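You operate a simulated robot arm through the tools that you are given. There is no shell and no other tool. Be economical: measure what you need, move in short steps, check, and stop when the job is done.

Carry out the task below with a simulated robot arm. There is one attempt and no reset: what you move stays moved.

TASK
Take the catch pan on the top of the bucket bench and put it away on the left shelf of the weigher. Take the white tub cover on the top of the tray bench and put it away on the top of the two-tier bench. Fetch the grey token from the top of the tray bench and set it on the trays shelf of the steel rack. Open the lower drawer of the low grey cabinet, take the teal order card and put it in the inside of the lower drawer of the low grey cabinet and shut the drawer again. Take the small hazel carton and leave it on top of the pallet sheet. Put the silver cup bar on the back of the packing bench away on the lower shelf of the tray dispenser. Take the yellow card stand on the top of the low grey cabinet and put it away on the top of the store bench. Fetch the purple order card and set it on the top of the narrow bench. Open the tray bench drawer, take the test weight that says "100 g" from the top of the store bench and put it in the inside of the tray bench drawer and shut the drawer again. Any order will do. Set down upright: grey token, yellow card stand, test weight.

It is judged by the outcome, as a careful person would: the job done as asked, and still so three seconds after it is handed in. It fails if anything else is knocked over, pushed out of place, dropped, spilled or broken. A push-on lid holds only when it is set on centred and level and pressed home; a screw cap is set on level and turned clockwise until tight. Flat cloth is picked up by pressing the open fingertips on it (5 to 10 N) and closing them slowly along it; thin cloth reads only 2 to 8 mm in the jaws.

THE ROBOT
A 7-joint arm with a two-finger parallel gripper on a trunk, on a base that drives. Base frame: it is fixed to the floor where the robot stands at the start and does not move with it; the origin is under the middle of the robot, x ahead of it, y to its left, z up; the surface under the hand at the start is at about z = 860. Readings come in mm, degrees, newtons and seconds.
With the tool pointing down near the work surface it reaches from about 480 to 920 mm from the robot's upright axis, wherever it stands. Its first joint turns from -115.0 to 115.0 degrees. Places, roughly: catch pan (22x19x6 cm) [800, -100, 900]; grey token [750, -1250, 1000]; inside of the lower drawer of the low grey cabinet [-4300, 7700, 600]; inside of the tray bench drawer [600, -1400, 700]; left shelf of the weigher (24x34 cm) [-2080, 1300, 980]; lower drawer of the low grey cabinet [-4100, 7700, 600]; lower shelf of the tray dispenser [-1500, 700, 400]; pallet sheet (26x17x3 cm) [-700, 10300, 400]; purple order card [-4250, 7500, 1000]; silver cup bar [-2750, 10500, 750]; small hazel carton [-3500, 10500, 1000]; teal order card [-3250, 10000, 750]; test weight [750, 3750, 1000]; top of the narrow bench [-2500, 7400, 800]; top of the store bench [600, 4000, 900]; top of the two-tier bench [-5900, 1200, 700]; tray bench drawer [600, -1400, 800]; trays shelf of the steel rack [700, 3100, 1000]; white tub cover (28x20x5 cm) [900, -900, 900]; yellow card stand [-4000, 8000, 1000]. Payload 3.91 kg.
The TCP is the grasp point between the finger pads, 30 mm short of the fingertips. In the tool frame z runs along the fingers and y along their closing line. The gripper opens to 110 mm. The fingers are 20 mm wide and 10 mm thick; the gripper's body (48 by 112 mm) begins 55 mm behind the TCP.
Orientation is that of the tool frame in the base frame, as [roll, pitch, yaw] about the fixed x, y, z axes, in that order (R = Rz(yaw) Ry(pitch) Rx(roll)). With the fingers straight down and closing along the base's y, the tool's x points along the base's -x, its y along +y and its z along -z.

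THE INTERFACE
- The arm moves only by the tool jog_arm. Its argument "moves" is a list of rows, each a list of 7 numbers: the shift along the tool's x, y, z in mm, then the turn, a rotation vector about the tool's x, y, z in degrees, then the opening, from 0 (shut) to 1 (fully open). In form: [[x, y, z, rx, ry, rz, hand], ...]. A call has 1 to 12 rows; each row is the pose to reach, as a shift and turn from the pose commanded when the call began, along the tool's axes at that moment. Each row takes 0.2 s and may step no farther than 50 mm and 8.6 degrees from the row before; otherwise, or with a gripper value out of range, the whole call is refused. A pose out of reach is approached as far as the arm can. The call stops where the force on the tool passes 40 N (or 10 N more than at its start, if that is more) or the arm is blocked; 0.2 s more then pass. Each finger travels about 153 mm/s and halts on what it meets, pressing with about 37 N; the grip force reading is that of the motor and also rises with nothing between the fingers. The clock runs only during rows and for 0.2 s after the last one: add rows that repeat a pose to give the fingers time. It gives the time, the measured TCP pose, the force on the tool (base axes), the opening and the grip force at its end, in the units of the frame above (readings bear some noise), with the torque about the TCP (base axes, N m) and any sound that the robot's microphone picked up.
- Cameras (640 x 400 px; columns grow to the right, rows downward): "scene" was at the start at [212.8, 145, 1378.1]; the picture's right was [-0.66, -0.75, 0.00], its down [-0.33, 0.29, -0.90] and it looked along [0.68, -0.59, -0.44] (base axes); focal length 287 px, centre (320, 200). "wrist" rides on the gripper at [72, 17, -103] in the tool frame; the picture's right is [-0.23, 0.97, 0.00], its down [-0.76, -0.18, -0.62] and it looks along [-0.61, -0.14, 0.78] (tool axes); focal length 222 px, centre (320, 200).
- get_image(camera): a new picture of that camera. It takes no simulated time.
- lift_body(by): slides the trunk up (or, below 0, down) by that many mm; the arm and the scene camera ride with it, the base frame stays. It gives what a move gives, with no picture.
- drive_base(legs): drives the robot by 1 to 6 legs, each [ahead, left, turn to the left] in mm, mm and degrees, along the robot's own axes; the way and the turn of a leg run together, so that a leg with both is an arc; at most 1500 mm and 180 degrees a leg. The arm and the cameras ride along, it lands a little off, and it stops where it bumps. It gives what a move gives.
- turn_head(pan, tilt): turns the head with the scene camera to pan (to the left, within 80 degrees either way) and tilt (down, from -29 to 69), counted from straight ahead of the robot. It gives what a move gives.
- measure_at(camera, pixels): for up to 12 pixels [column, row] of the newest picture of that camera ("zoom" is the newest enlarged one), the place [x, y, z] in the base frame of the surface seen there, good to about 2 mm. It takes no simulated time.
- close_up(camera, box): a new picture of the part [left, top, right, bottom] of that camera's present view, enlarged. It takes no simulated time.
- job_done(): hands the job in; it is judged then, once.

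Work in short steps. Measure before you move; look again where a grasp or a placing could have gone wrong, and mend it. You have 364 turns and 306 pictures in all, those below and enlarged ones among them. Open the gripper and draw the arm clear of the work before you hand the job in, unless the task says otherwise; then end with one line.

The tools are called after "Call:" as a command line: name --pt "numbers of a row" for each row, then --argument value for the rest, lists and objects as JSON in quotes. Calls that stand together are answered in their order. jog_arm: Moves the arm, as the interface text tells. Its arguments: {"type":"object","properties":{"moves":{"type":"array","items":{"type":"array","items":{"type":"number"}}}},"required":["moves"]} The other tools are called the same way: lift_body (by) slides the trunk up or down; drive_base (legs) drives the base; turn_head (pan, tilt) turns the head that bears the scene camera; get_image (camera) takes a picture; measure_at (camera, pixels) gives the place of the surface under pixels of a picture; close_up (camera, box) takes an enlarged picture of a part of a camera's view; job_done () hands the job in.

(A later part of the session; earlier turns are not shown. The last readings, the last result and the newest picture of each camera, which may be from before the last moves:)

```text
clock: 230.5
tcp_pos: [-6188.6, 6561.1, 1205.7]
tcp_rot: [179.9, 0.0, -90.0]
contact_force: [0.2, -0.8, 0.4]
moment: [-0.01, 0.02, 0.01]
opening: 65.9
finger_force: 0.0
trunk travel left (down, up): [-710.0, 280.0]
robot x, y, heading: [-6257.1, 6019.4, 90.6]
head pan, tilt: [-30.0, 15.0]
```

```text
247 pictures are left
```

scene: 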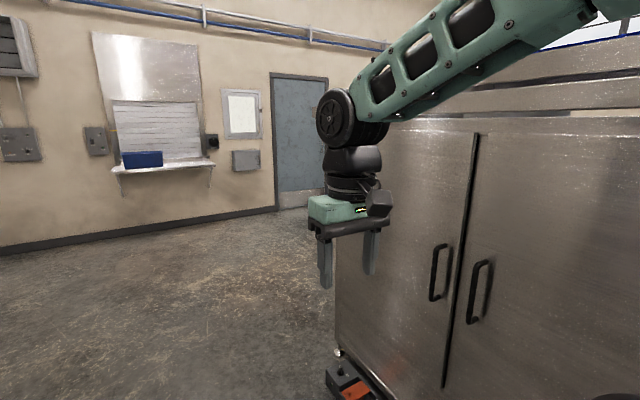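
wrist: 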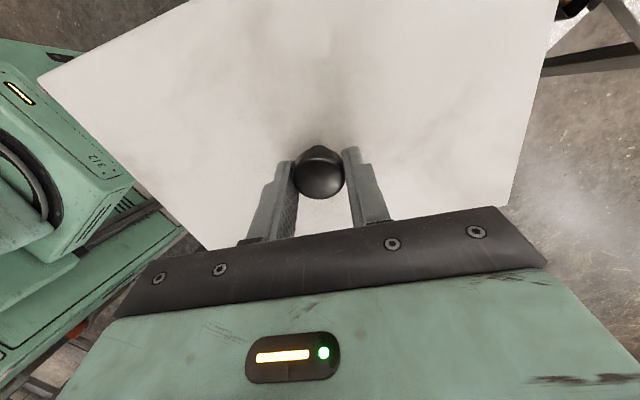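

Call:
measure_at --camera "scene" --pixels '[[340, 350], [475, 200], [150, 230], [300, 195], [160, 165], [345, 390], [600, 200], [620, 70]]'

Call:
drive_base --legs '[[900, 0, -0.4]]'

Call:
turn_head --pan -70 --tilt 20

Call:
get_image --camera "scene"

```text
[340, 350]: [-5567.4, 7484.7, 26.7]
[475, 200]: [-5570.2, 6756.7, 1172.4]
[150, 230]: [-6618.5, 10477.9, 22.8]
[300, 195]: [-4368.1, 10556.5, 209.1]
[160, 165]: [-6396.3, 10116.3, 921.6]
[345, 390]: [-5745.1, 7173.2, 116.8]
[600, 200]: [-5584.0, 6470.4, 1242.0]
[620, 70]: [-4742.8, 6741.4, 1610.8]
```

```text
clock: 235.2
tcp_pos: [-6186.2, 7466.2, 1206.3]
tcp_rot: [-179.9, 0.0, -90.8]
contact_force: [0.2, 0.8, -0.7]
moment: [0.01, 0.03, 0.04]
opening: 66.2
finger_force: 0.1
trunk travel left (down, up): [-710.0, 280.0]
robot x, y, heading: [-6258.8, 6928.8, 89.7]
head pan, tilt: [-30.0, 15.0]
```

```text
clock: 236.3
tcp_pos: [-6186.0, 7464.6, 1205.8]
tcp_rot: [179.9, 0.1, -90.6]
contact_force: [0.6, -0.2, 0.2]
moment: [-0.01, 0.0, 0.02]
opening: 66.1
finger_force: 0.1
trunk travel left (down, up): [-710.0, 280.0]
robot x, y, heading: [-6258.1, 6929.7, 89.9]
head pan, tilt: [-70.0, 20.0]
```

```text
246 pictures are left
```

scene: 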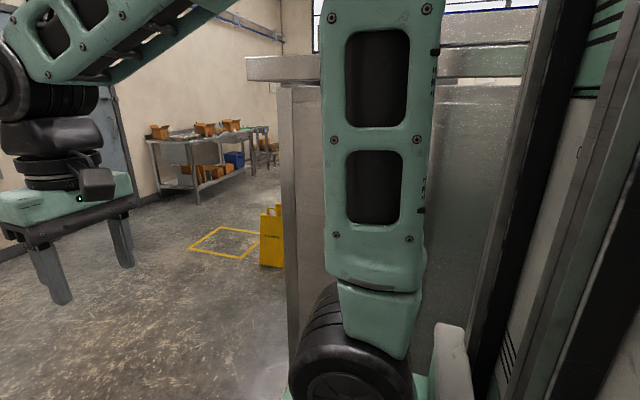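

Call:
drive_base --legs '[[1500, 0, 0], [0, 0, -90]]'

Call:
turn_head --pan -20 --tilt 18

Call:
get_image --camera "scene"

Call:
turn_head --pan 25 --tilt 18

Call:
get_image --camera "scene"

```text
clock: 247.6
tcp_pos: [-5715.1, 8344.7, 1205.2]
tcp_rot: [179.8, -0.1, 179.1]
contact_force: [-0.2, 0.5, 0.9]
moment: [-0.03, -0.01, 0.0]
opening: 66.0
finger_force: 0.1
trunk travel left (down, up): [-710.0, 280.0]
robot x, y, heading: [-6252.3, 8421.2, -0.6]
head pan, tilt: [-70.0, 20.0]
```

```text
clock: 248.7
tcp_pos: [-5715.6, 8344.1, 1205.7]
tcp_rot: [179.9, -0.1, 179.1]
contact_force: [0.6, -0.9, 0.3]
moment: [-0.01, 0.02, 0.03]
opening: 65.9
finger_force: 0.1
trunk travel left (down, up): [-710.0, 280.0]
robot x, y, heading: [-6249.3, 8420.3, -0.5]
head pan, tilt: [-20.0, 18.0]
```

```text
245 pictures are left
```

scene: 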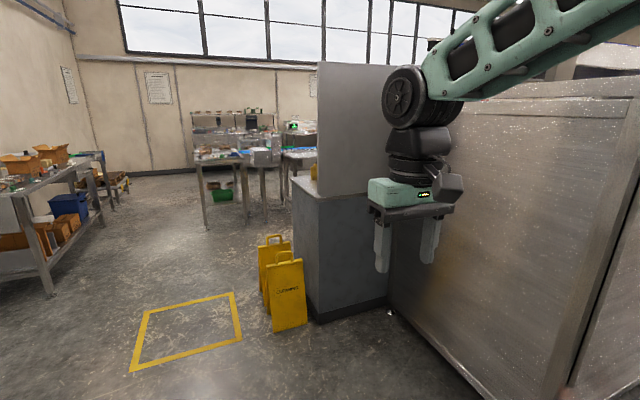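

```text
clock: 249.8
tcp_pos: [-5715.0, 8345.2, 1205.8]
tcp_rot: [179.9, 0.0, 178.9]
contact_force: [0.1, -0.6, -0.4]
moment: [-0.01, 0.01, -0.02]
opening: 65.9
finger_force: 0.0
trunk travel left (down, up): [-710.0, 280.0]
robot x, y, heading: [-6250.0, 8416.7, -0.5]
head pan, tilt: [25.0, 18.0]
```

```text
244 pictures are left
```

scene: 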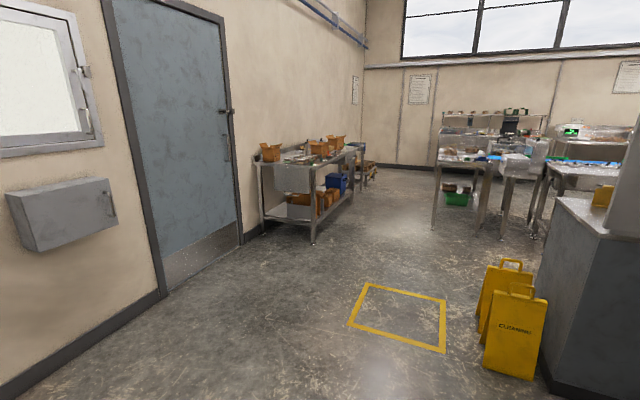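

Call:
measure_at --camera "scene" --pixels '[[313, 240], [262, 228], [545, 370], [485, 350], [432, 230], [505, 238], [355, 150], [550, 260], [445, 345], [570, 190]]'

```text
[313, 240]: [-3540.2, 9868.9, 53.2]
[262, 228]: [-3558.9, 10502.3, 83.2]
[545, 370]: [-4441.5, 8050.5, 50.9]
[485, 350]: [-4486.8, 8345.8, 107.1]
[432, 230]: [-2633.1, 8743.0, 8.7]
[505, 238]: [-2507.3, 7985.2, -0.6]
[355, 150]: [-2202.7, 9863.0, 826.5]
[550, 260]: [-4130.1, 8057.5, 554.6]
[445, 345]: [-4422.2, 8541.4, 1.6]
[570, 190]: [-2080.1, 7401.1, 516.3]
```

I move to y≈9150 and east to x≈−3400, between the packing bench and the cabinet.

Call:
drive_base --legs '[[0, 750, 0.5], [1400, 0, 0], [1400, 0, 0]]'

Call:
turn_head --pan -78 --tilt 20

Call:
get_image --camera "scene"

Call:
turn_head --pan 60 --tilt 25

Call:
get_image --camera "scene"

```text
clock: 267.1
tcp_pos: [-2904.1, 9103.3, 1204.8]
tcp_rot: [179.9, 0.1, 179.7]
contact_force: [-0.2, 0.2, 1.2]
moment: [0.01, 0.0, 0.02]
opening: 66.1
finger_force: 0.1
trunk travel left (down, up): [-710.0, 280.0]
robot x, y, heading: [-3448.6, 9172.4, 0.2]
head pan, tilt: [25.0, 18.0]
```

```text
clock: 268.9
tcp_pos: [-2904.4, 9103.5, 1205.2]
tcp_rot: [179.9, 0.0, 179.6]
contact_force: [0.9, -0.1, -0.2]
moment: [0.02, -0.02, -0.03]
opening: 66.2
finger_force: 0.1
trunk travel left (down, up): [-710.0, 280.0]
robot x, y, heading: [-3441.8, 9172.5, 0.4]
head pan, tilt: [-78.0, 20.0]
```

```text
243 pictures are left
```

scene: 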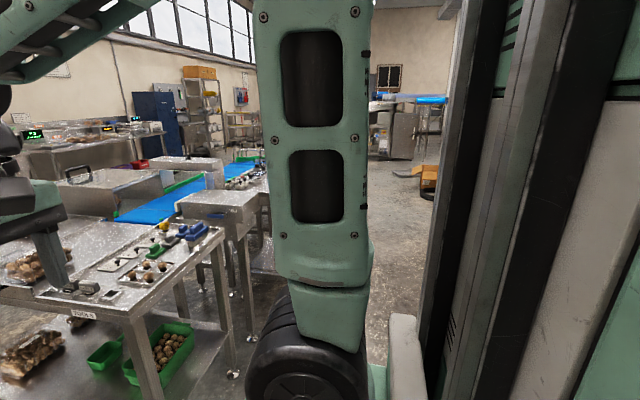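

```text
clock: 271.1
tcp_pos: [-2905.0, 9102.9, 1205.9]
tcp_rot: [179.9, 0.0, 179.7]
contact_force: [0.0, -0.1, -0.2]
moment: [-0.03, 0.01, -0.04]
opening: 66.1
finger_force: 0.0
trunk travel left (down, up): [-710.0, 280.0]
robot x, y, heading: [-3441.6, 9172.8, 0.4]
head pan, tilt: [60.0, 25.0]
```

```text
242 pictures are left
```

scene: 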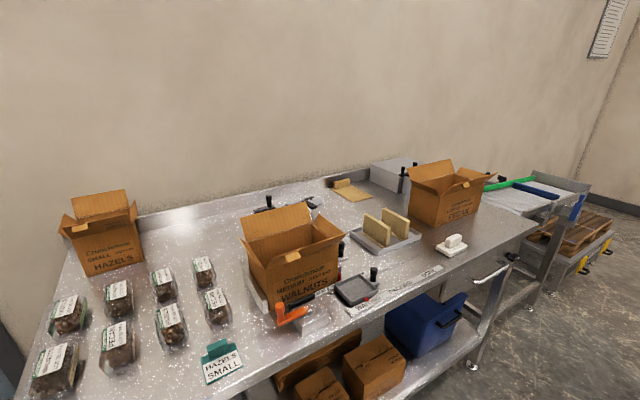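

The packing bench is ahead-left with the teal card at (222,362), hazel carton at (103,235). I zoom in for detail.

Call:
close_up --camera "scene" --box '[150, 160, 400, 390]'

Call:
measure_at --camera "scene" --pixels '[[222, 362], [222, 345], [103, 235], [75, 245], [140, 260], [265, 205], [310, 207], [520, 230], [60, 350], [150, 390], [215, 385], [130, 195]]'

```text
1.74 times, centred on (275, 275) of scene
```

zoom: 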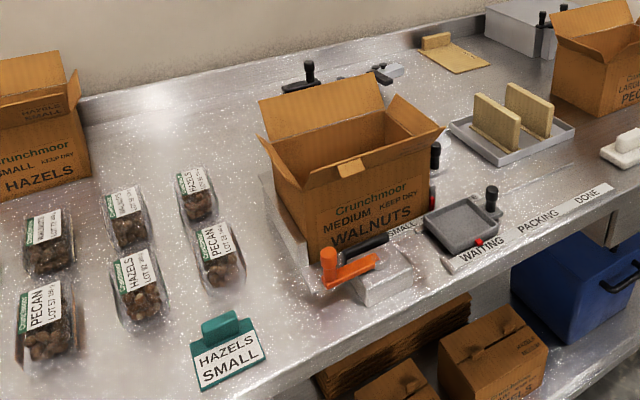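

```text
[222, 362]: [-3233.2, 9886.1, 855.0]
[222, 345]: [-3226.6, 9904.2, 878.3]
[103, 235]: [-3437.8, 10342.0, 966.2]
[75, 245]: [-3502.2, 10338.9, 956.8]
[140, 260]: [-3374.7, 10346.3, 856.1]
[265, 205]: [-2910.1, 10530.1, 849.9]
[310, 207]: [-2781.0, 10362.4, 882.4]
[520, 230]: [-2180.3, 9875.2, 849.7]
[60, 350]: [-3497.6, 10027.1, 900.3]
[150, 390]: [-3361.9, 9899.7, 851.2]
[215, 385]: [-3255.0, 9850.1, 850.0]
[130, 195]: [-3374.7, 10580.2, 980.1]
```

I turn to face the bench and move closer with the trunk raised.

Call:
drive_base --legs '[[0, 0, 90], [250, 0, 0]]'

Call:
lift_body --by 200

Call:
turn_head --pan 0 --tilt 40

Call:
get_image --camera "scene"

```text
clock: 276.7
tcp_pos: [-3371.8, 9959.2, 1204.9]
tcp_rot: [180.0, 0.0, -90.6]
contact_force: [0.9, 0.0, -0.4]
moment: [0.0, -0.01, -0.01]
opening: 66.1
finger_force: 0.1
trunk travel left (down, up): [-710.0, 280.0]
robot x, y, heading: [-3442.8, 9420.3, 89.9]
head pan, tilt: [60.0, 25.0]
```

```text
clock: 278.9
tcp_pos: [-3371.4, 9960.4, 1405.6]
tcp_rot: [-180.0, -0.1, -90.4]
contact_force: [-0.3, -0.6, 0.4]
moment: [-0.03, 0.03, 0.02]
opening: 66.0
finger_force: 0.0
trunk travel left (down, up): [-910.0, 80.0]
robot x, y, heading: [-3447.1, 9425.7, 89.8]
head pan, tilt: [60.0, 25.0]
```

```text
clock: 280.2
tcp_pos: [-3372.5, 9961.7, 1405.5]
tcp_rot: [179.9, 0.0, -90.6]
contact_force: [0.3, -0.3, -0.3]
moment: [0.0, -0.03, 0.01]
opening: 66.2
finger_force: 0.0
trunk travel left (down, up): [-910.0, 80.0]
robot x, y, heading: [-3445.1, 9424.2, 90.0]
head pan, tilt: [0.0, 40.0]
```

```text
240 pictures are left
```

scene: 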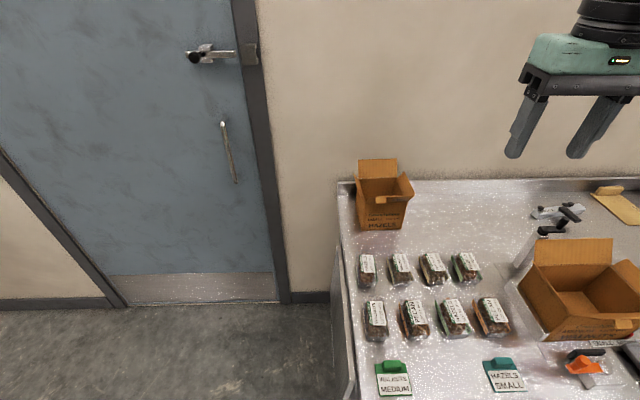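

Call:
close_up --camera "scene" --box '[340, 145, 440, 245]'

Call:
measure_at --camera "scene" --pixels '[[362, 226], [404, 227], [378, 195], [408, 183], [395, 160], [360, 163], [380, 172], [400, 178], [372, 208], [412, 192], [357, 180], [383, 183]]'

Call:
close_up --camera "scene" --box '[480, 170, 640, 270]'

```text
4.00 times, centred on (390, 195) of scene
```

zoom: 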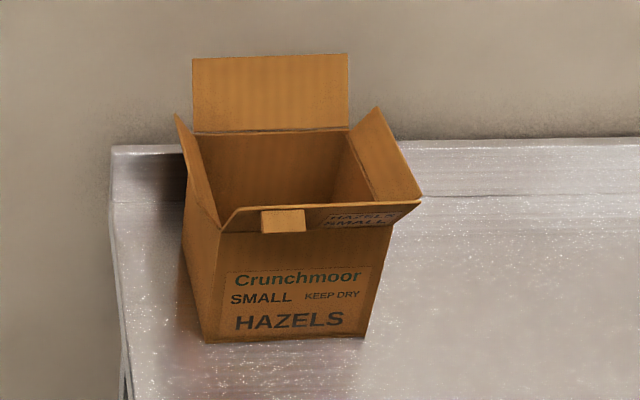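

```text
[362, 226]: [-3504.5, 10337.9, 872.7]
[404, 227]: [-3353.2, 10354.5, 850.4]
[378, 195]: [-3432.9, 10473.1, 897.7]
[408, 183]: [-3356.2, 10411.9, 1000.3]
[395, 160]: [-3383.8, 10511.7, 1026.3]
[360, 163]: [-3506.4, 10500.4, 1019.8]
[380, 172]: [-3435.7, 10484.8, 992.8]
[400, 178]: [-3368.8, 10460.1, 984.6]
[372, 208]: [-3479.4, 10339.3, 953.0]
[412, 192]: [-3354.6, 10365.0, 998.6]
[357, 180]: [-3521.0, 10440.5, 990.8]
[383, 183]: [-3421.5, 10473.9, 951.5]
```

```text
4.00 times, centred on (560, 220) of scene
```

zoom: 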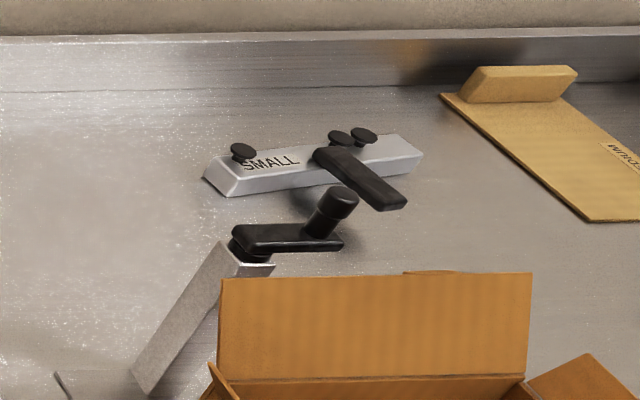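

The cup bar is the silver bar "SMALL". For the carton I measure the flap edges and the lug in a fresh zoom.

Call:
close_up --camera "scene" --box '[350, 150, 420, 235]'

Call:
measure_at --camera "zoom" --pixels '[[320, 200], [345, 180], [420, 180], [480, 160], [480, 190], [300, 210], [240, 220], [330, 150], [455, 130], [400, 60], [230, 100], [360, 215]]'

```text
4.71 times, centred on (385, 192) of scene
```

zoom: 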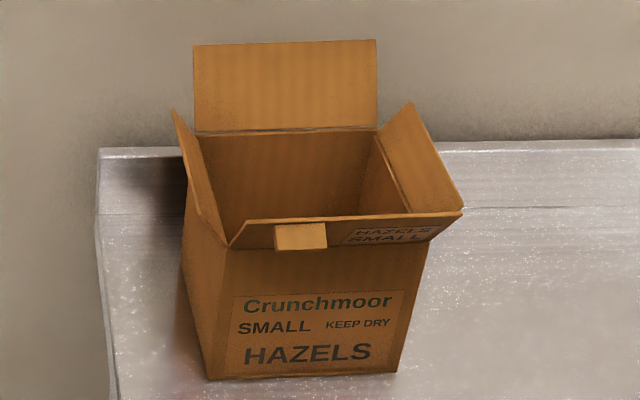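

```text
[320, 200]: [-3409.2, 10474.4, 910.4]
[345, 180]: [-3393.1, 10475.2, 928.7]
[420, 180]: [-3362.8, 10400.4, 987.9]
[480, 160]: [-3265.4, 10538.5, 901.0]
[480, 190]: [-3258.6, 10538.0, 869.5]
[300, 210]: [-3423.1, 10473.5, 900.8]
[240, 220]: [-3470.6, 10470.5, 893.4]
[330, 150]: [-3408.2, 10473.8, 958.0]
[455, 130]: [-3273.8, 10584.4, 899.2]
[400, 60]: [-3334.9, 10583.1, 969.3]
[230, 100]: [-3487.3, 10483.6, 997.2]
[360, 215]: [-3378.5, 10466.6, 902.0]
```

Call:
measure_at --camera "zoom" --pixels '[[300, 227], [280, 245], [320, 243], [390, 232], [400, 218], [350, 245], [460, 211], [430, 238], [250, 240], [300, 280], [240, 330], [400, 330]]'

```text
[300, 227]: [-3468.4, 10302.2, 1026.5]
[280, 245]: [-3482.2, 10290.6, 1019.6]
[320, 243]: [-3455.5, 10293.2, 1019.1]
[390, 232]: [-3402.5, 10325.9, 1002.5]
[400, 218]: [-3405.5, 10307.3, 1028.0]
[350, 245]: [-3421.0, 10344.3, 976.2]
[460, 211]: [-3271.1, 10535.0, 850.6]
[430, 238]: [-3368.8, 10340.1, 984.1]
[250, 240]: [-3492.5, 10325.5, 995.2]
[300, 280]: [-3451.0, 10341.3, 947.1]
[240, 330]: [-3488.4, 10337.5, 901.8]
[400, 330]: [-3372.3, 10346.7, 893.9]
```

The front flap rises outward from (y 10341, z 978) to (10307, 1028), lug at x −3482…−3455. I'll grip the flap at x≈−3425 with the tool tilted ~36°. First move closer and rotate the tool 90° about its z.

Call:
drive_base --legs '[[45, 0, 0]]'

Call:
jog_arm --pt "0 0 0 0 0 8 0.4" --pt "0 0 0 0 0 16 0.4" --pt "0 0 0 0 0 24 0.4" --pt "0 0 0 0 0 32 0.4" --pt "0 0 0 0 0 40 0.4" --pt "0 0 0 0 0 48 0.4" --pt "0 0 0 0 0 56 0.4" --pt "0 0 0 0 0 64 0.4" --pt "0 0 0 0 0 72 0.4" --pt "0 0 0 0 0 80 0.4" --pt "0 0 0 0 0 86 0.4" --pt "0 0 0 0 0 89.5 0.4"

```text
clock: 281.1
tcp_pos: [-3372.5, 10004.4, 1405.6]
tcp_rot: [179.8, 0.0, -90.6]
contact_force: [0.5, -0.8, 0.5]
moment: [0.01, 0.0, -0.01]
opening: 66.2
finger_force: 0.0
trunk travel left (down, up): [-910.0, 80.0]
robot x, y, heading: [-3446.2, 9465.3, 90.0]
head pan, tilt: [0.0, 40.0]
```

```text
clock: 283.7
tcp_pos: [-3371.6, 10005.0, 1406.4]
tcp_rot: [180.0, -0.1, 179.8]
contact_force: [-0.1, 0.3, -0.2]
moment: [-0.01, 0.0, 0.01]
opening: 44.2
finger_force: 0.1
trunk travel left (down, up): [-910.0, 80.0]
robot x, y, heading: [-3445.0, 9467.4, 90.1]
head pan, tilt: [0.0, 40.0]
```

Move to the pre-grasp point 100 mm short along the tilted tool axis while tilting −36° about tool x.

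Call:
jog_arm --pt "5 24 29 -3.3 0 0 0.4" --pt "10 47 57 -6.6 0 0 0.4" --pt "15 71 86 -10 0 0 0.4" --pt "20 95 115 -13 0 0 0.4" --pt "25 118 144 -16 0 0 0.4" --pt "30 142 172 -19.5 0 0 0.4" --pt "35 165 201 -23 0 0 0.4" --pt "40 189 230 -26 0 0 0.4" --pt "45 213 259 -29 0 0 0.4" --pt "50 236 287 -33 0 0 0.4" --pt "53 260 316 -36 0 0 0.4" --pt "53 260 316 -36 0 0 0.4"

Call:
get_image --camera "wrist"

Call:
close_up --camera "scene" --box '[300, 60, 500, 250]'

```text
clock: 286.3
tcp_pos: [-3424.8, 10266.1, 1089.5]
tcp_rot: [144.0, 0.0, 179.9]
contact_force: [-0.2, 0.0, -0.5]
moment: [0.02, 0.01, 0.0]
opening: 43.9
finger_force: 0.1
trunk travel left (down, up): [-910.0, 80.0]
robot x, y, heading: [-3444.8, 9466.6, 90.3]
head pan, tilt: [0.0, 40.0]
```

```text
236 pictures are left
```

wrist: 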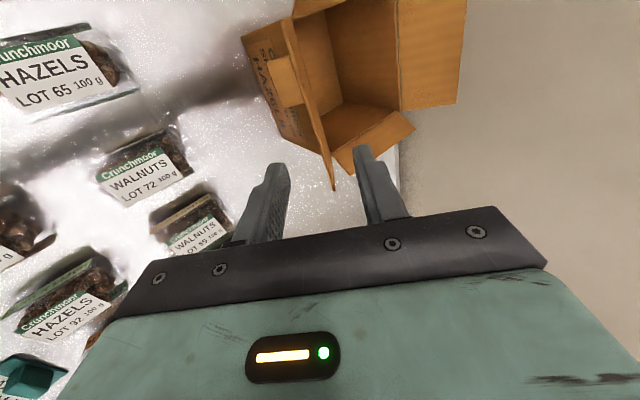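

```text
2.11 times, centred on (400, 155) of scene
```

zoom: 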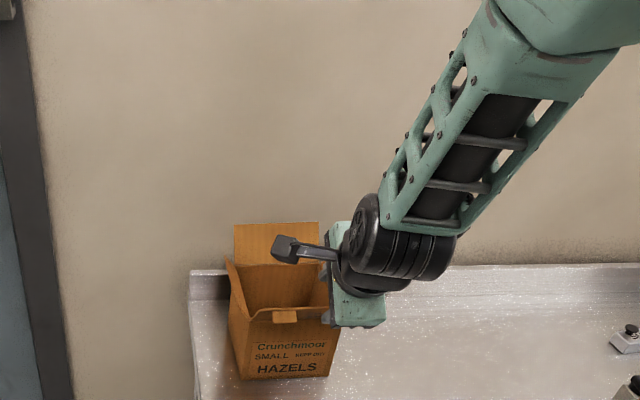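

Call:
measure_at --camera "wrist" --pixels '[[333, 185], [310, 110], [285, 30], [325, 150], [322, 160], [285, 85]]'

```text
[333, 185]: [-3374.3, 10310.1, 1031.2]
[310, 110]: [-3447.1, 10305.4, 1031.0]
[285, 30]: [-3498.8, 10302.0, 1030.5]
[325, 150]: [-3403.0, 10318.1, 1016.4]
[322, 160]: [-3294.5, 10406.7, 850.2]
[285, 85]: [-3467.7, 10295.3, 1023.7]
```

Flap top edge at x=−3425 is (y 10307, z 1031): aligned. Advance 97 mm along the tool and close.

Call:
jog_arm --pt "0 0 40 0 0 0 0.4" --pt "0 0 75 0 0 0 0.4" --pt "0 0 97 0 0 0 0.4" --pt "0 0 97 0 0 0 0.2" --pt "0 0 97 0 0 0 0" --pt "0 0 97 0 0 0 0" --pt "0 0 97 0 0 0 0"

Call:
get_image --camera "wrist"

```text
clock: 287.9
tcp_pos: [-3423.5, 10322.4, 1011.4]
tcp_rot: [143.9, 0.0, 179.9]
contact_force: [0.9, 0.9, 0.7]
moment: [0.05, -0.21, 0.02]
opening: 2.6
finger_force: 37.2
trunk travel left (down, up): [-910.0, 80.0]
robot x, y, heading: [-3441.4, 9468.4, 89.8]
head pan, tilt: [0.0, 40.0]
```

```text
234 pictures are left
```

wrist: 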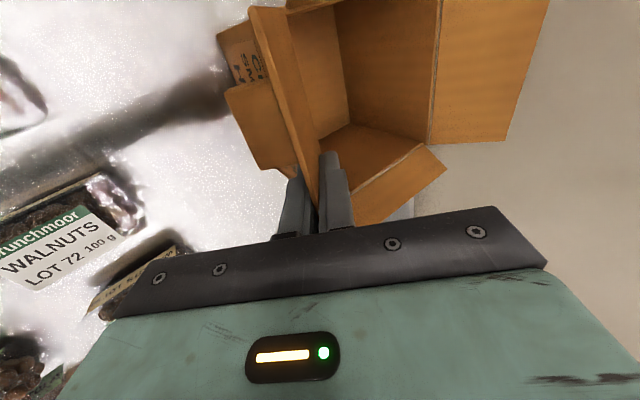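

Flap gripped (2.6 mm). Lift slowly: base +z = tool (0, 0.588, −0.809).

Call:
jog_arm --pt "0 1.8 -2.4 0 0 0 0" --pt "0 4.7 -6.5 0 0 0 0" --pt "0 8.8 -12.1 0 0 0 0" --pt "0 14.7 -20.2 0 0 0 0" --pt "0 20.6 -28.3 0 0 0 0" --pt "0 26.5 -36.4 0 0 0 0"

Call:
close_up --camera "scene" --box '[300, 60, 500, 250]'

```text
clock: 289.3
tcp_pos: [-3424.4, 10323.1, 1056.6]
tcp_rot: [144.0, 0.1, 180.0]
contact_force: [-0.6, -0.9, 1.0]
moment: [-0.01, -0.1, -0.01]
opening: 2.4
finger_force: 37.3
trunk travel left (down, up): [-910.0, 80.0]
robot x, y, heading: [-3442.6, 9465.7, 90.1]
head pan, tilt: [0.0, 40.0]
```

```text
2.11 times, centred on (400, 155) of scene
```

zoom: 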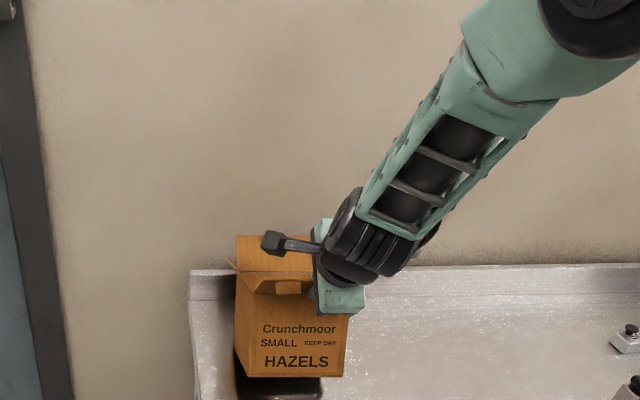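

Carton is off the bench and light. Raise 120 mm more, then draw back.

Call:
jog_arm --pt "0 9 -12 0 0 0 0" --pt "0 21 -29 0 0 0 0" --pt "0 35 -49 0 0 0 0" --pt "0 49 -68 0 0 0 0" --pt "0 61 -84 0 0 0 0" --pt "0 70.6 -97 0 0 0 0" --pt "0 58 -106 0 0 0 0" --pt "0 38 -120 0 0 0 0" --pt "0 14 -138 0 0 0 0" --pt "0 -10 -156 0 0 0 0" --pt "0 -34 -173 0 0 0 0" --pt "0 -54 -188 0 0 0 0"

Call:
jog_arm --pt "0 -16 -12 0 0 0 0" --pt "0 -36 -27 0 0 0 0" --pt "0 -58 -43 0 0 0 0" --pt "0 -76 -55 0 0 0 0" --pt "0 -84 -61 0 0 0 0"

Call:
get_image --camera "scene"

```text
clock: 291.9
tcp_pos: [-3424.8, 10169.0, 1175.9]
tcp_rot: [144.0, 0.0, -180.0]
contact_force: [1.1, 1.4, -0.9]
moment: [-0.03, -0.04, 0.02]
opening: 2.4
finger_force: 37.1
trunk travel left (down, up): [-910.0, 80.0]
robot x, y, heading: [-3444.4, 9468.6, 90.2]
head pan, tilt: [0.0, 40.0]
```

```text
clock: 293.1
tcp_pos: [-3426.1, 10068.5, 1178.0]
tcp_rot: [144.1, -0.1, 179.9]
contact_force: [-0.3, 0.1, -1.6]
moment: [-0.04, -0.01, -0.03]
opening: 2.3
finger_force: 37.0
out of reach, approached as far as the arm can: row 5
trunk travel left (down, up): [-910.0, 80.0]
robot x, y, heading: [-3446.6, 9467.5, 89.8]
head pan, tilt: [0.0, 40.0]
```

```text
232 pictures are left
```

scene: 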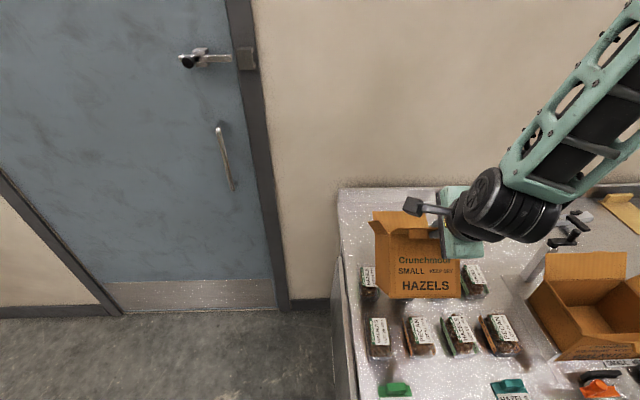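

Carton hangs level. I back off, turn right to face east and drive along the aisle toward the pallet.

Call:
drive_base --legs '[[-230, 0, 0], [0, 0, -90]]'

Call:
turn_head --pan 10 --tilt 22

Call:
get_image --camera "scene"

```text
clock: 298.6
tcp_pos: [-2841.0, 9220.6, 1178.9]
tcp_rot: [144.2, 0.1, 90.2]
contact_force: [0.4, 0.2, -0.6]
moment: [-0.01, 0.05, 0.04]
opening: 2.4
finger_force: 36.8
trunk travel left (down, up): [-910.0, 80.0]
robot x, y, heading: [-3445.8, 9235.4, 0.0]
head pan, tilt: [0.0, 40.0]
```

```text
clock: 299.4
tcp_pos: [-2841.3, 9221.9, 1178.1]
tcp_rot: [144.2, -0.1, 90.3]
contact_force: [0.1, -0.5, -1.0]
moment: [-0.01, 0.04, -0.02]
opening: 2.5
finger_force: 36.9
trunk travel left (down, up): [-910.0, 80.0]
robot x, y, heading: [-3446.7, 9237.0, 0.3]
head pan, tilt: [10.0, 22.0]
```

```text
231 pictures are left
```

scene: 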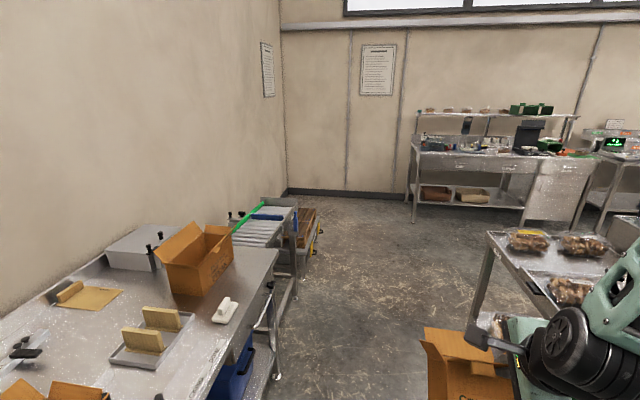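

Call:
measure_at --camera "scene" --pixels '[[275, 378], [290, 310], [318, 240], [300, 215], [325, 215], [270, 205], [480, 310], [415, 220], [500, 240], [300, 285]]'

Call:
close_up --camera "scene" --box '[210, 180, 370, 300]'

```text
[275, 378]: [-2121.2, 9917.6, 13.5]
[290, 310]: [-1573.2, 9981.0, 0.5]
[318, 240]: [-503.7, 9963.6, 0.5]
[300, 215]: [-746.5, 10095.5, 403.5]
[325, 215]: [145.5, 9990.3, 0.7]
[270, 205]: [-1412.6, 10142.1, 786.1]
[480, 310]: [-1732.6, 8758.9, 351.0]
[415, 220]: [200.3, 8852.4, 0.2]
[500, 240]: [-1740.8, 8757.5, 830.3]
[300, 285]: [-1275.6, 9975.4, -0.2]
```

```text
3.33 times, centred on (290, 240) of scene
```

zoom: 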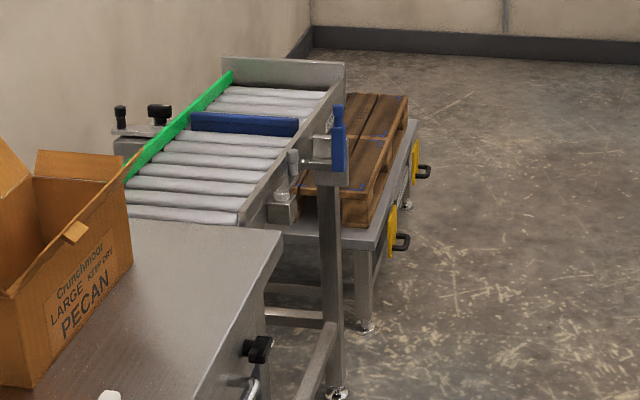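

I drive east to x≈−850, shift left, and turn to face the pallet.

Call:
drive_base --legs '[[1400, 0, 0], [1150, 0, 0], [0, 180, 0], [0, 0, 90]]'

Call:
turn_head --pan 0 --tilt 45

Call:
get_image --camera "scene"

```text
clock: 316.9
tcp_pos: [-879.3, 10024.6, 1177.9]
tcp_rot: [144.1, 0.1, -179.2]
contact_force: [0.1, -0.2, -1.3]
moment: [-0.02, -0.01, 0.04]
opening: 2.5
finger_force: 37.0
trunk travel left (down, up): [-910.0, 80.0]
robot x, y, heading: [-882.6, 9424.4, 90.6]
head pan, tilt: [10.0, 22.0]
```

```text
clock: 317.7
tcp_pos: [-879.4, 10025.2, 1178.0]
tcp_rot: [144.2, 0.0, -179.1]
contact_force: [0.0, 0.6, -1.0]
moment: [-0.03, 0.02, 0.02]
opening: 2.6
finger_force: 36.8
trunk travel left (down, up): [-910.0, 80.0]
robot x, y, heading: [-885.3, 9423.0, 91.2]
head pan, tilt: [0.0, 45.0]
```

```text
229 pictures are left
```

scene: 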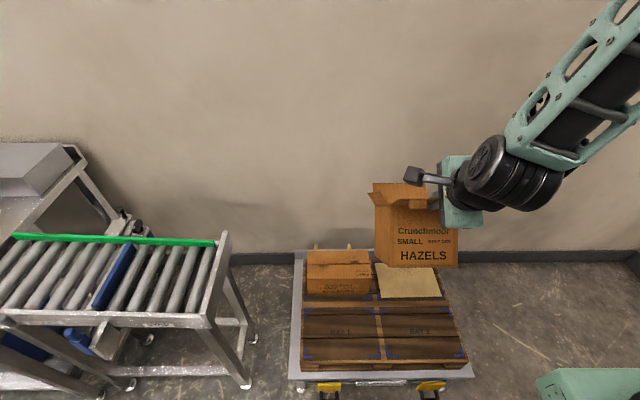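

Call:
close_up --camera "scene" --box '[280, 230, 490, 390]'

Call:
measure_at --camera "scene" --pixels '[[378, 264], [433, 266], [442, 297], [382, 298], [410, 285], [372, 292], [340, 270], [420, 345], [300, 355], [470, 372], [370, 256], [306, 290]]'

```text
2.50 times, centred on (385, 310) of scene
```

zoom: 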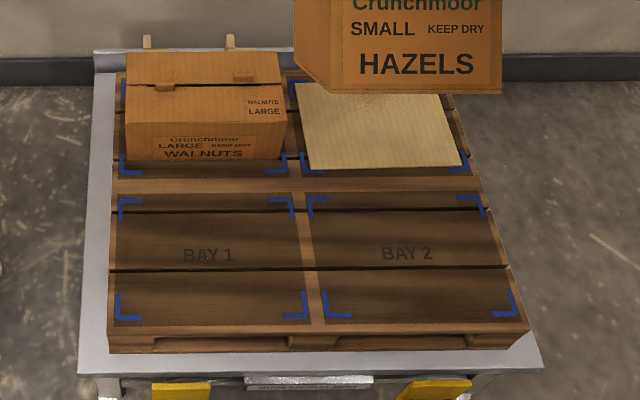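

```text
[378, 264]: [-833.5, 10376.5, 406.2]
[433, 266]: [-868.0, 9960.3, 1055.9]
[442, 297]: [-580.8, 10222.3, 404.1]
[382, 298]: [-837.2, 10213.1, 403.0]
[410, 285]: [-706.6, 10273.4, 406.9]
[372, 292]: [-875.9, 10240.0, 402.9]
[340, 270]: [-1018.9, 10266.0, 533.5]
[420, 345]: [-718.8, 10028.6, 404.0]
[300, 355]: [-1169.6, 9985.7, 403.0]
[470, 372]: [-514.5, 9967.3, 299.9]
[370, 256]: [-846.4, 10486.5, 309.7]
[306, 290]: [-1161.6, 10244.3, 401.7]
```

Pallet sheet: x −838…−578, y 10213…10385, z 406; centre ≈ (−707,10298). Move the carton above it: dx +183, dy +186 at height.

Call:
jog_arm --pt "-12 10 7 0 0 0 0" --pt "-35 28 20 0 0 0 0" --pt "-60 48 35 0 0 0 0" --pt "-85 68 50 0 0 0 0" --pt "-110 90 65 0 0 0 0" --pt "-135 110 80 0 0 0 0" --pt "-158 130 95 0 0 0 0" --pt "-175 143 104 0 0 0 0" --pt "-183 150.5 109.4 0 0 0 0"

Call:
lift_body --by -350

Call:
get_image --camera "scene"

```text
clock: 319.7
tcp_pos: [-698.4, 10214.7, 1176.5]
tcp_rot: [144.1, 0.0, -179.1]
contact_force: [0.5, 0.0, -1.7]
moment: [-0.04, -0.02, -0.01]
opening: 2.5
finger_force: 36.3
trunk travel left (down, up): [-910.0, 80.0]
robot x, y, heading: [-883.8, 9422.2, 90.9]
head pan, tilt: [0.0, 45.0]
```

```text
clock: 323.2
tcp_pos: [-698.5, 10214.0, 826.3]
tcp_rot: [144.1, 0.1, -179.2]
contact_force: [-0.2, -0.1, -0.8]
moment: [-0.03, -0.03, -0.03]
opening: 2.4
finger_force: 37.3
trunk travel left (down, up): [-560.0, 430.0]
robot x, y, heading: [-883.7, 9422.9, 90.9]
head pan, tilt: [0.0, 45.0]
```

```text
227 pictures are left
```

scene: 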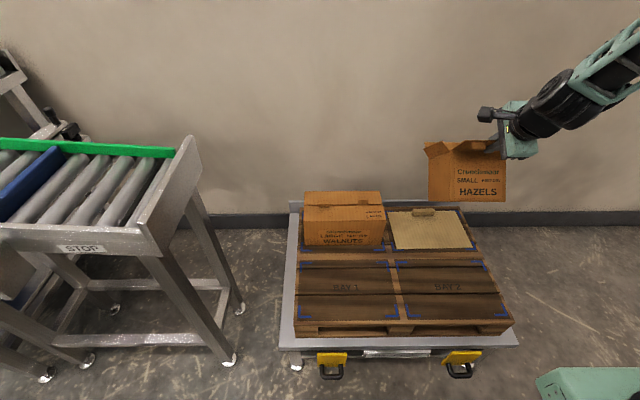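

Call:
close_up --camera "scene" --box '[370, 90, 550, 260]'

Call:
measure_at --camera "scene" --pixels '[[415, 212], [433, 213], [425, 216], [391, 214], [462, 213], [476, 247], [397, 249], [430, 200], [504, 201], [470, 200], [465, 150], [425, 148]]'

```text
2.35 times, centred on (460, 175) of scene
```

zoom: 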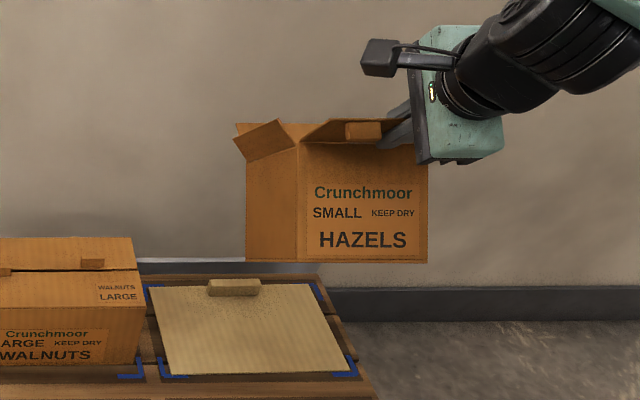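

```text
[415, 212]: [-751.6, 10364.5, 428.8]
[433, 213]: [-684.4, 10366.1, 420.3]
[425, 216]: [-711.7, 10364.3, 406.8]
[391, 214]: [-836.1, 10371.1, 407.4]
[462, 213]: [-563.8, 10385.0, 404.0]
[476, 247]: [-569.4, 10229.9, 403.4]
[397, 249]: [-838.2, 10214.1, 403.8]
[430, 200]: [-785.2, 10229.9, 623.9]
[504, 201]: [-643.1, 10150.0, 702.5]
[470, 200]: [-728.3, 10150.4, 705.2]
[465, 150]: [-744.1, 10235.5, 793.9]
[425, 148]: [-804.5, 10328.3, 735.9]
```

The carton hangs from its hinged flap, tilted ~45° with its back-bottom edge lowest (~y 10250, z 608). I'll set that edge down just in front of the sheet's tab (y≈10350) and swing the hinge down in an arc. First drive 95 mm ahead.

Call:
drive_base --legs '[[95, 0, -0.9]]'

Call:
lift_body --by -150

Call:
get_image --camera "scene"

```text
clock: 324.3
tcp_pos: [-686.7, 10307.0, 826.1]
tcp_rot: [144.1, 0.0, 180.0]
contact_force: [-0.2, 0.8, -2.9]
moment: [-0.05, -0.03, 0.0]
opening: 2.5
finger_force: 36.9
trunk travel left (down, up): [-560.0, 430.0]
robot x, y, heading: [-880.8, 9518.0, 90.2]
head pan, tilt: [0.0, 45.0]
```

```text
clock: 326.0
tcp_pos: [-688.1, 10307.3, 677.1]
tcp_rot: [144.2, 0.0, 180.0]
contact_force: [0.5, -0.5, -1.0]
moment: [-0.02, -0.01, 0.01]
opening: 2.2
finger_force: 37.4
trunk travel left (down, up): [-410.0, 580.0]
robot x, y, heading: [-885.3, 9518.9, 90.1]
head pan, tilt: [0.0, 45.0]
```

```text
225 pictures are left
```

scene: 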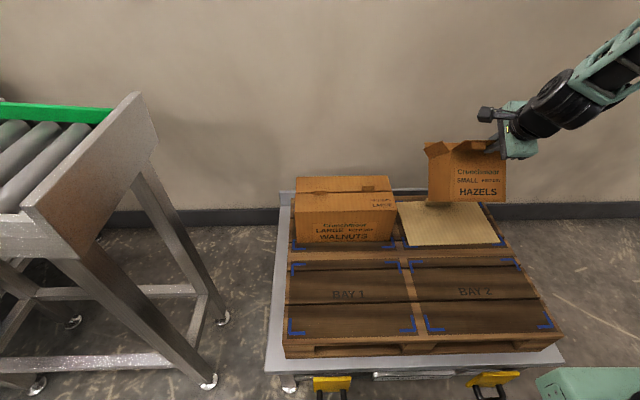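

Call:
close_up --camera "scene" --box '[390, 100, 550, 250]'

Call:
measure_at --camera "zoom" --pixels '[[185, 272], [235, 272], [440, 272], [330, 272], [230, 160], [185, 200], [330, 170], [200, 265], [190, 290]]'

```text
2.67 times, centred on (470, 175) of scene
```

zoom: 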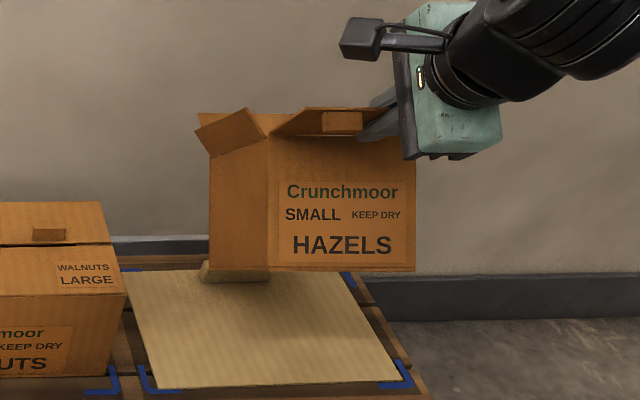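

```text
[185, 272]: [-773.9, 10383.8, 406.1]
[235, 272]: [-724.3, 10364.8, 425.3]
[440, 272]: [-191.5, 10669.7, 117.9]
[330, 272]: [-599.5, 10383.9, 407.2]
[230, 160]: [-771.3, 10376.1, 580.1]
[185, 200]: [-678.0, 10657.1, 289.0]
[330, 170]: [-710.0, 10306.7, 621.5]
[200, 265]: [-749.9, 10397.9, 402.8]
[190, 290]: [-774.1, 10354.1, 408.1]
```

Call:
measure_at --camera "zoom" --pixels '[[330, 264], [400, 264], [275, 264], [262, 262], [218, 262], [218, 200], [262, 180], [290, 155], [400, 160]]'

```text
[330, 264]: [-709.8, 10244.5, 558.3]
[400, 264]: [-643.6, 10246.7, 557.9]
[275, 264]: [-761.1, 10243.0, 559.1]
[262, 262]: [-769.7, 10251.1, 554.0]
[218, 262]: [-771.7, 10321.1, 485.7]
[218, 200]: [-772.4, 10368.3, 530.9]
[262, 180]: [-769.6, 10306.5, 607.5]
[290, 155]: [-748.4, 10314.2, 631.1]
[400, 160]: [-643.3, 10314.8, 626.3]
```

Front bottom edge F≈(10241,554), hinge H≈(10329,647), so B≈(10338,465). I move +12 y and −55 z so the back-bottom edge just meets the sheet.

Call:
jog_arm --pt "0 -2.1 23.2 0 0 0 0" --pt "0 -16.8 43.5 0 0 0 0" --pt "0 -22.6 51.6 0 0 0 0" --pt "0 -22.6 51.6 0 0 0 0"

Call:
close_up --camera "scene" --box '[390, 120, 550, 270]'

Call:
measure_at --camera "zoom" --pixels '[[210, 262], [218, 250], [225, 260], [205, 240]]'

```text
clock: 327.2
tcp_pos: [-686.3, 10320.4, 626.2]
tcp_rot: [143.5, 0.1, 179.8]
contact_force: [0.3, -10.8, 21.9]
moment: [-1.06, 0.15, 0.26]
opening: 2.5
finger_force: 37.4
trunk travel left (down, up): [-410.0, 580.0]
robot x, y, heading: [-883.6, 9517.9, 90.2]
head pan, tilt: [0.0, 45.0]
stopped in row 4: the force on the tool passed its limit at 41 N (the readings are from after the stop); the commanded pose is now the measured one
```

```text
2.67 times, centred on (470, 195) of scene
```

zoom: 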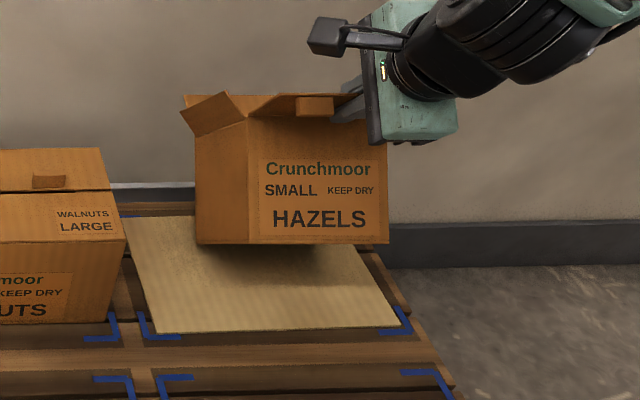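

```text
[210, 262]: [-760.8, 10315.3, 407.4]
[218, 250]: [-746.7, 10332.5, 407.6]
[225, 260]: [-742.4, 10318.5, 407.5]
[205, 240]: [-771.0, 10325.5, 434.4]
```

The back edge has touched the sheet. Now swing the hinge in the arc (first half).

Call:
jog_arm --pt "0 -12 -9 0 0 0 0" --pt "0 -24.7 -15.5 0 0 0 0" --pt "0 -36 -21 0 0 0 0" --pt "0 -48.4 -25.3 0 0 0 0" --pt "0 -61 -28.5 0 0 0 0" --pt "0 -74.3 -30.5 0 0 0 0"

Call:
close_up --camera "scene" --box '[390, 120, 550, 270]'

Call:
measure_at --camera "zoom" --pixels '[[300, 240], [205, 240], [300, 180], [330, 130]]'

```text
clock: 328.6
tcp_pos: [-686.1, 10241.3, 602.1]
tcp_rot: [144.1, 0.0, 180.0]
contact_force: [0.4, 0.0, -0.7]
moment: [-0.04, -0.04, -0.01]
opening: 2.5
finger_force: 37.2
trunk travel left (down, up): [-410.0, 580.0]
robot x, y, heading: [-883.9, 9517.7, 90.1]
head pan, tilt: [0.0, 45.0]
```

```text
2.67 times, centred on (470, 195) of scene
```

zoom: 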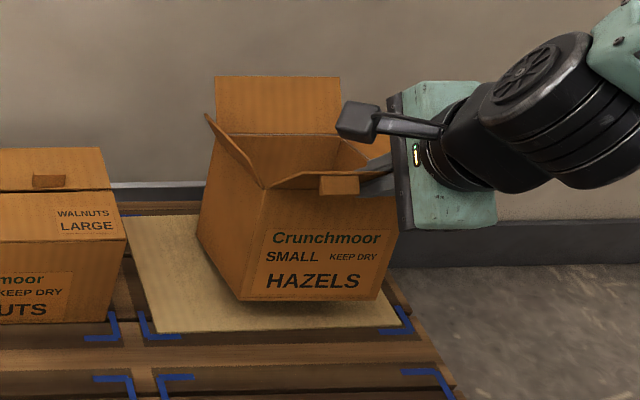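

```text
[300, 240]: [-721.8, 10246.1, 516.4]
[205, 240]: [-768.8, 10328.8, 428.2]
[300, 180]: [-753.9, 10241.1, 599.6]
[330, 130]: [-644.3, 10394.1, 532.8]
```

Working: the carton is rotating level. Continue the arc.

Call:
jog_arm --pt "0 -13 -1 0 0 0 0" --pt "0 -26 -1.6 0 0 0 0" --pt "0 -36 -1.2 0 0 0 0" --pt "0 -45.2 -0.7 0 0 0 0" --pt "0 -53 0 0 0 0 0" --pt "0 -61.3 1.1 0 0 0 0"

Call:
close_up --camera "scene" --box '[390, 120, 550, 270]'

Call:
measure_at --camera "zoom" --pixels '[[300, 300], [260, 320], [340, 320], [235, 320], [205, 260], [370, 310], [300, 260]]'

```text
clock: 330.0
tcp_pos: [-686.1, 10193.7, 568.3]
tcp_rot: [143.6, 0.1, -179.9]
contact_force: [-0.5, -0.2, 2.0]
moment: [0.09, -0.04, 0.04]
opening: 2.2
finger_force: 37.0
trunk travel left (down, up): [-410.0, 580.0]
robot x, y, heading: [-885.9, 9518.3, 90.0]
head pan, tilt: [0.0, 45.0]
```

```text
2.67 times, centred on (470, 195) of scene
```

zoom: 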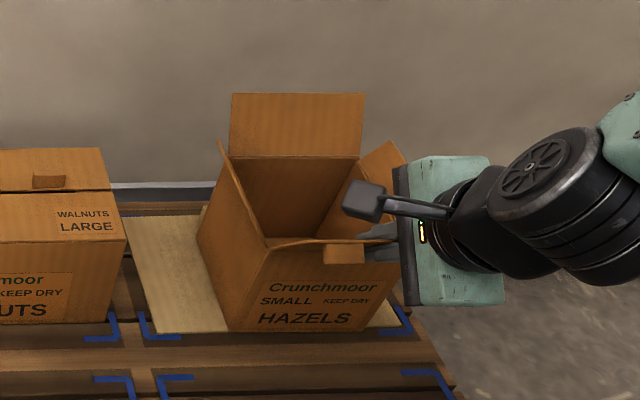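

```text
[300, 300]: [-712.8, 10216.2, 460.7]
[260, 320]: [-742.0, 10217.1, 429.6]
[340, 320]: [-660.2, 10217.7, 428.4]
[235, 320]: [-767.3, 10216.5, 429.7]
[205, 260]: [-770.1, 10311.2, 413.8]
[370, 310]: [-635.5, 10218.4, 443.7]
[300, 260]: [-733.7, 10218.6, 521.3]
```

The carton stands level (front face y≈10216 all the way). Release and withdraw along the tool axis.

Call:
jog_arm --pt "0 0 0 0 0 0 0.08" --pt "0 0 0 0 0 0 0.15" --pt "0 0 0 0 0 0 0.2" --pt "0 0 -20 0 0 0 0.2" --pt "0 0 -50 0 0 0 0.2" --pt "0 0 -90 0 0 0 0.2" --pt "0 0 -130 0 0 0 0.2"

Call:
close_up --camera "scene" --box '[370, 120, 570, 270]'

Call:
measure_at --camera "zoom" --pixels '[[240, 300], [240, 345], [340, 345], [165, 290], [240, 260]]'

```text
clock: 331.6
tcp_pos: [-682.9, 10129.3, 674.1]
tcp_rot: [144.0, 0.0, 180.0]
contact_force: [-0.3, 0.2, -0.4]
moment: [0.03, 0.0, 0.01]
opening: 21.9
finger_force: 0.0
out of reach, approached as far as the arm can: row 7
trunk travel left (down, up): [-410.0, 580.0]
robot x, y, heading: [-885.9, 9515.1, 90.1]
head pan, tilt: [0.0, 45.0]
```

```text
2.67 times, centred on (470, 195) of scene
```

zoom: 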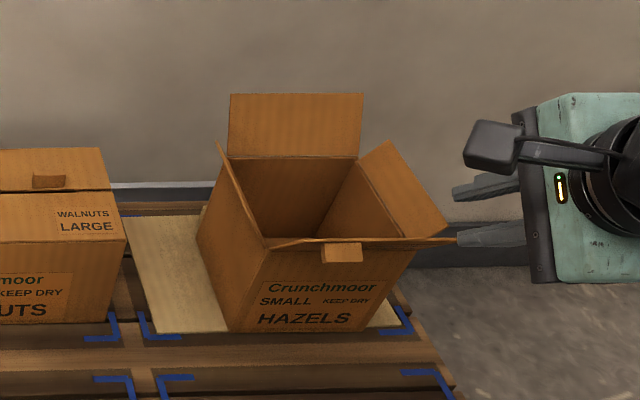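

```text
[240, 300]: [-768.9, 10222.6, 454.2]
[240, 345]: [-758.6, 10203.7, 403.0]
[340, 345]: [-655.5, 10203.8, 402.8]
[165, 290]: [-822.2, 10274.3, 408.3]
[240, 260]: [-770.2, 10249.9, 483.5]
```

Carton placed on the sheet. I raise the trunk, restore the tool to vertical, back off and drive west to the cabinet lane.

Call:
lift_body --by 350

Call:
jog_arm --pt "0 0 0 7 0 0 0.5" --pt "0 0 0 14 0 0 0.5" --pt "0 0 0 21 0 0 0.5" --pt "0 0 0 28 0 0 0.5" --pt "0 0 0 36 0 0 0.5" --pt "0 0 0 36 0 0 0.5"

Call:
drive_base --legs '[[-270, 0, 0], [0, 0, 90], [1300, 0, 0], [1200, 0, 0]]'

Call:
turn_head --pan 40 --tilt 22

Call:
get_image --camera "scene"

```text
clock: 335.0
tcp_pos: [-682.2, 10128.3, 1024.7]
tcp_rot: [143.8, 0.1, 179.9]
contact_force: [0.7, 0.3, 0.3]
moment: [0.03, -0.01, -0.01]
opening: 22.0
finger_force: 0.1
trunk travel left (down, up): [-760.0, 230.0]
robot x, y, heading: [-884.4, 9519.0, 90.2]
head pan, tilt: [0.0, 45.0]
```

```text
clock: 336.4
tcp_pos: [-681.9, 10128.9, 1023.6]
tcp_rot: [179.9, 0.1, -180.0]
contact_force: [0.4, -0.7, 0.5]
moment: [-0.02, -0.03, 0.01]
opening: 54.9
finger_force: 0.1
trunk travel left (down, up): [-760.0, 230.0]
robot x, y, heading: [-884.0, 9517.4, 90.1]
head pan, tilt: [0.0, 45.0]
```

```text
clock: 353.9
tcp_pos: [-3981.3, 9501.7, 1024.6]
tcp_rot: [179.8, 0.1, -91.2]
contact_force: [0.6, 0.5, 0.1]
moment: [0.02, -0.01, 0.04]
opening: 55.0
finger_force: 0.1
trunk travel left (down, up): [-760.0, 230.0]
robot x, y, heading: [-3374.5, 9288.5, 178.8]
head pan, tilt: [0.0, 45.0]
```

```text
clock: 354.9
tcp_pos: [-3981.1, 9502.0, 1023.3]
tcp_rot: [179.8, 0.1, -91.2]
contact_force: [0.0, -0.9, -0.4]
moment: [0.02, 0.01, 0.01]
opening: 55.1
finger_force: 0.0
trunk travel left (down, up): [-760.0, 230.0]
robot x, y, heading: [-3373.6, 9282.8, 179.2]
head pan, tilt: [40.0, 22.0]
```

```text
219 pictures are left
```

scene: 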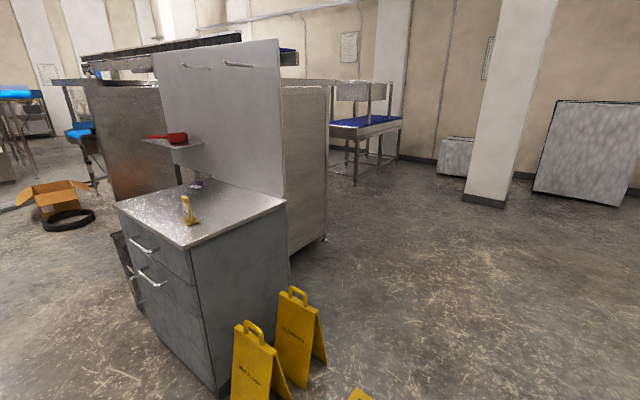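

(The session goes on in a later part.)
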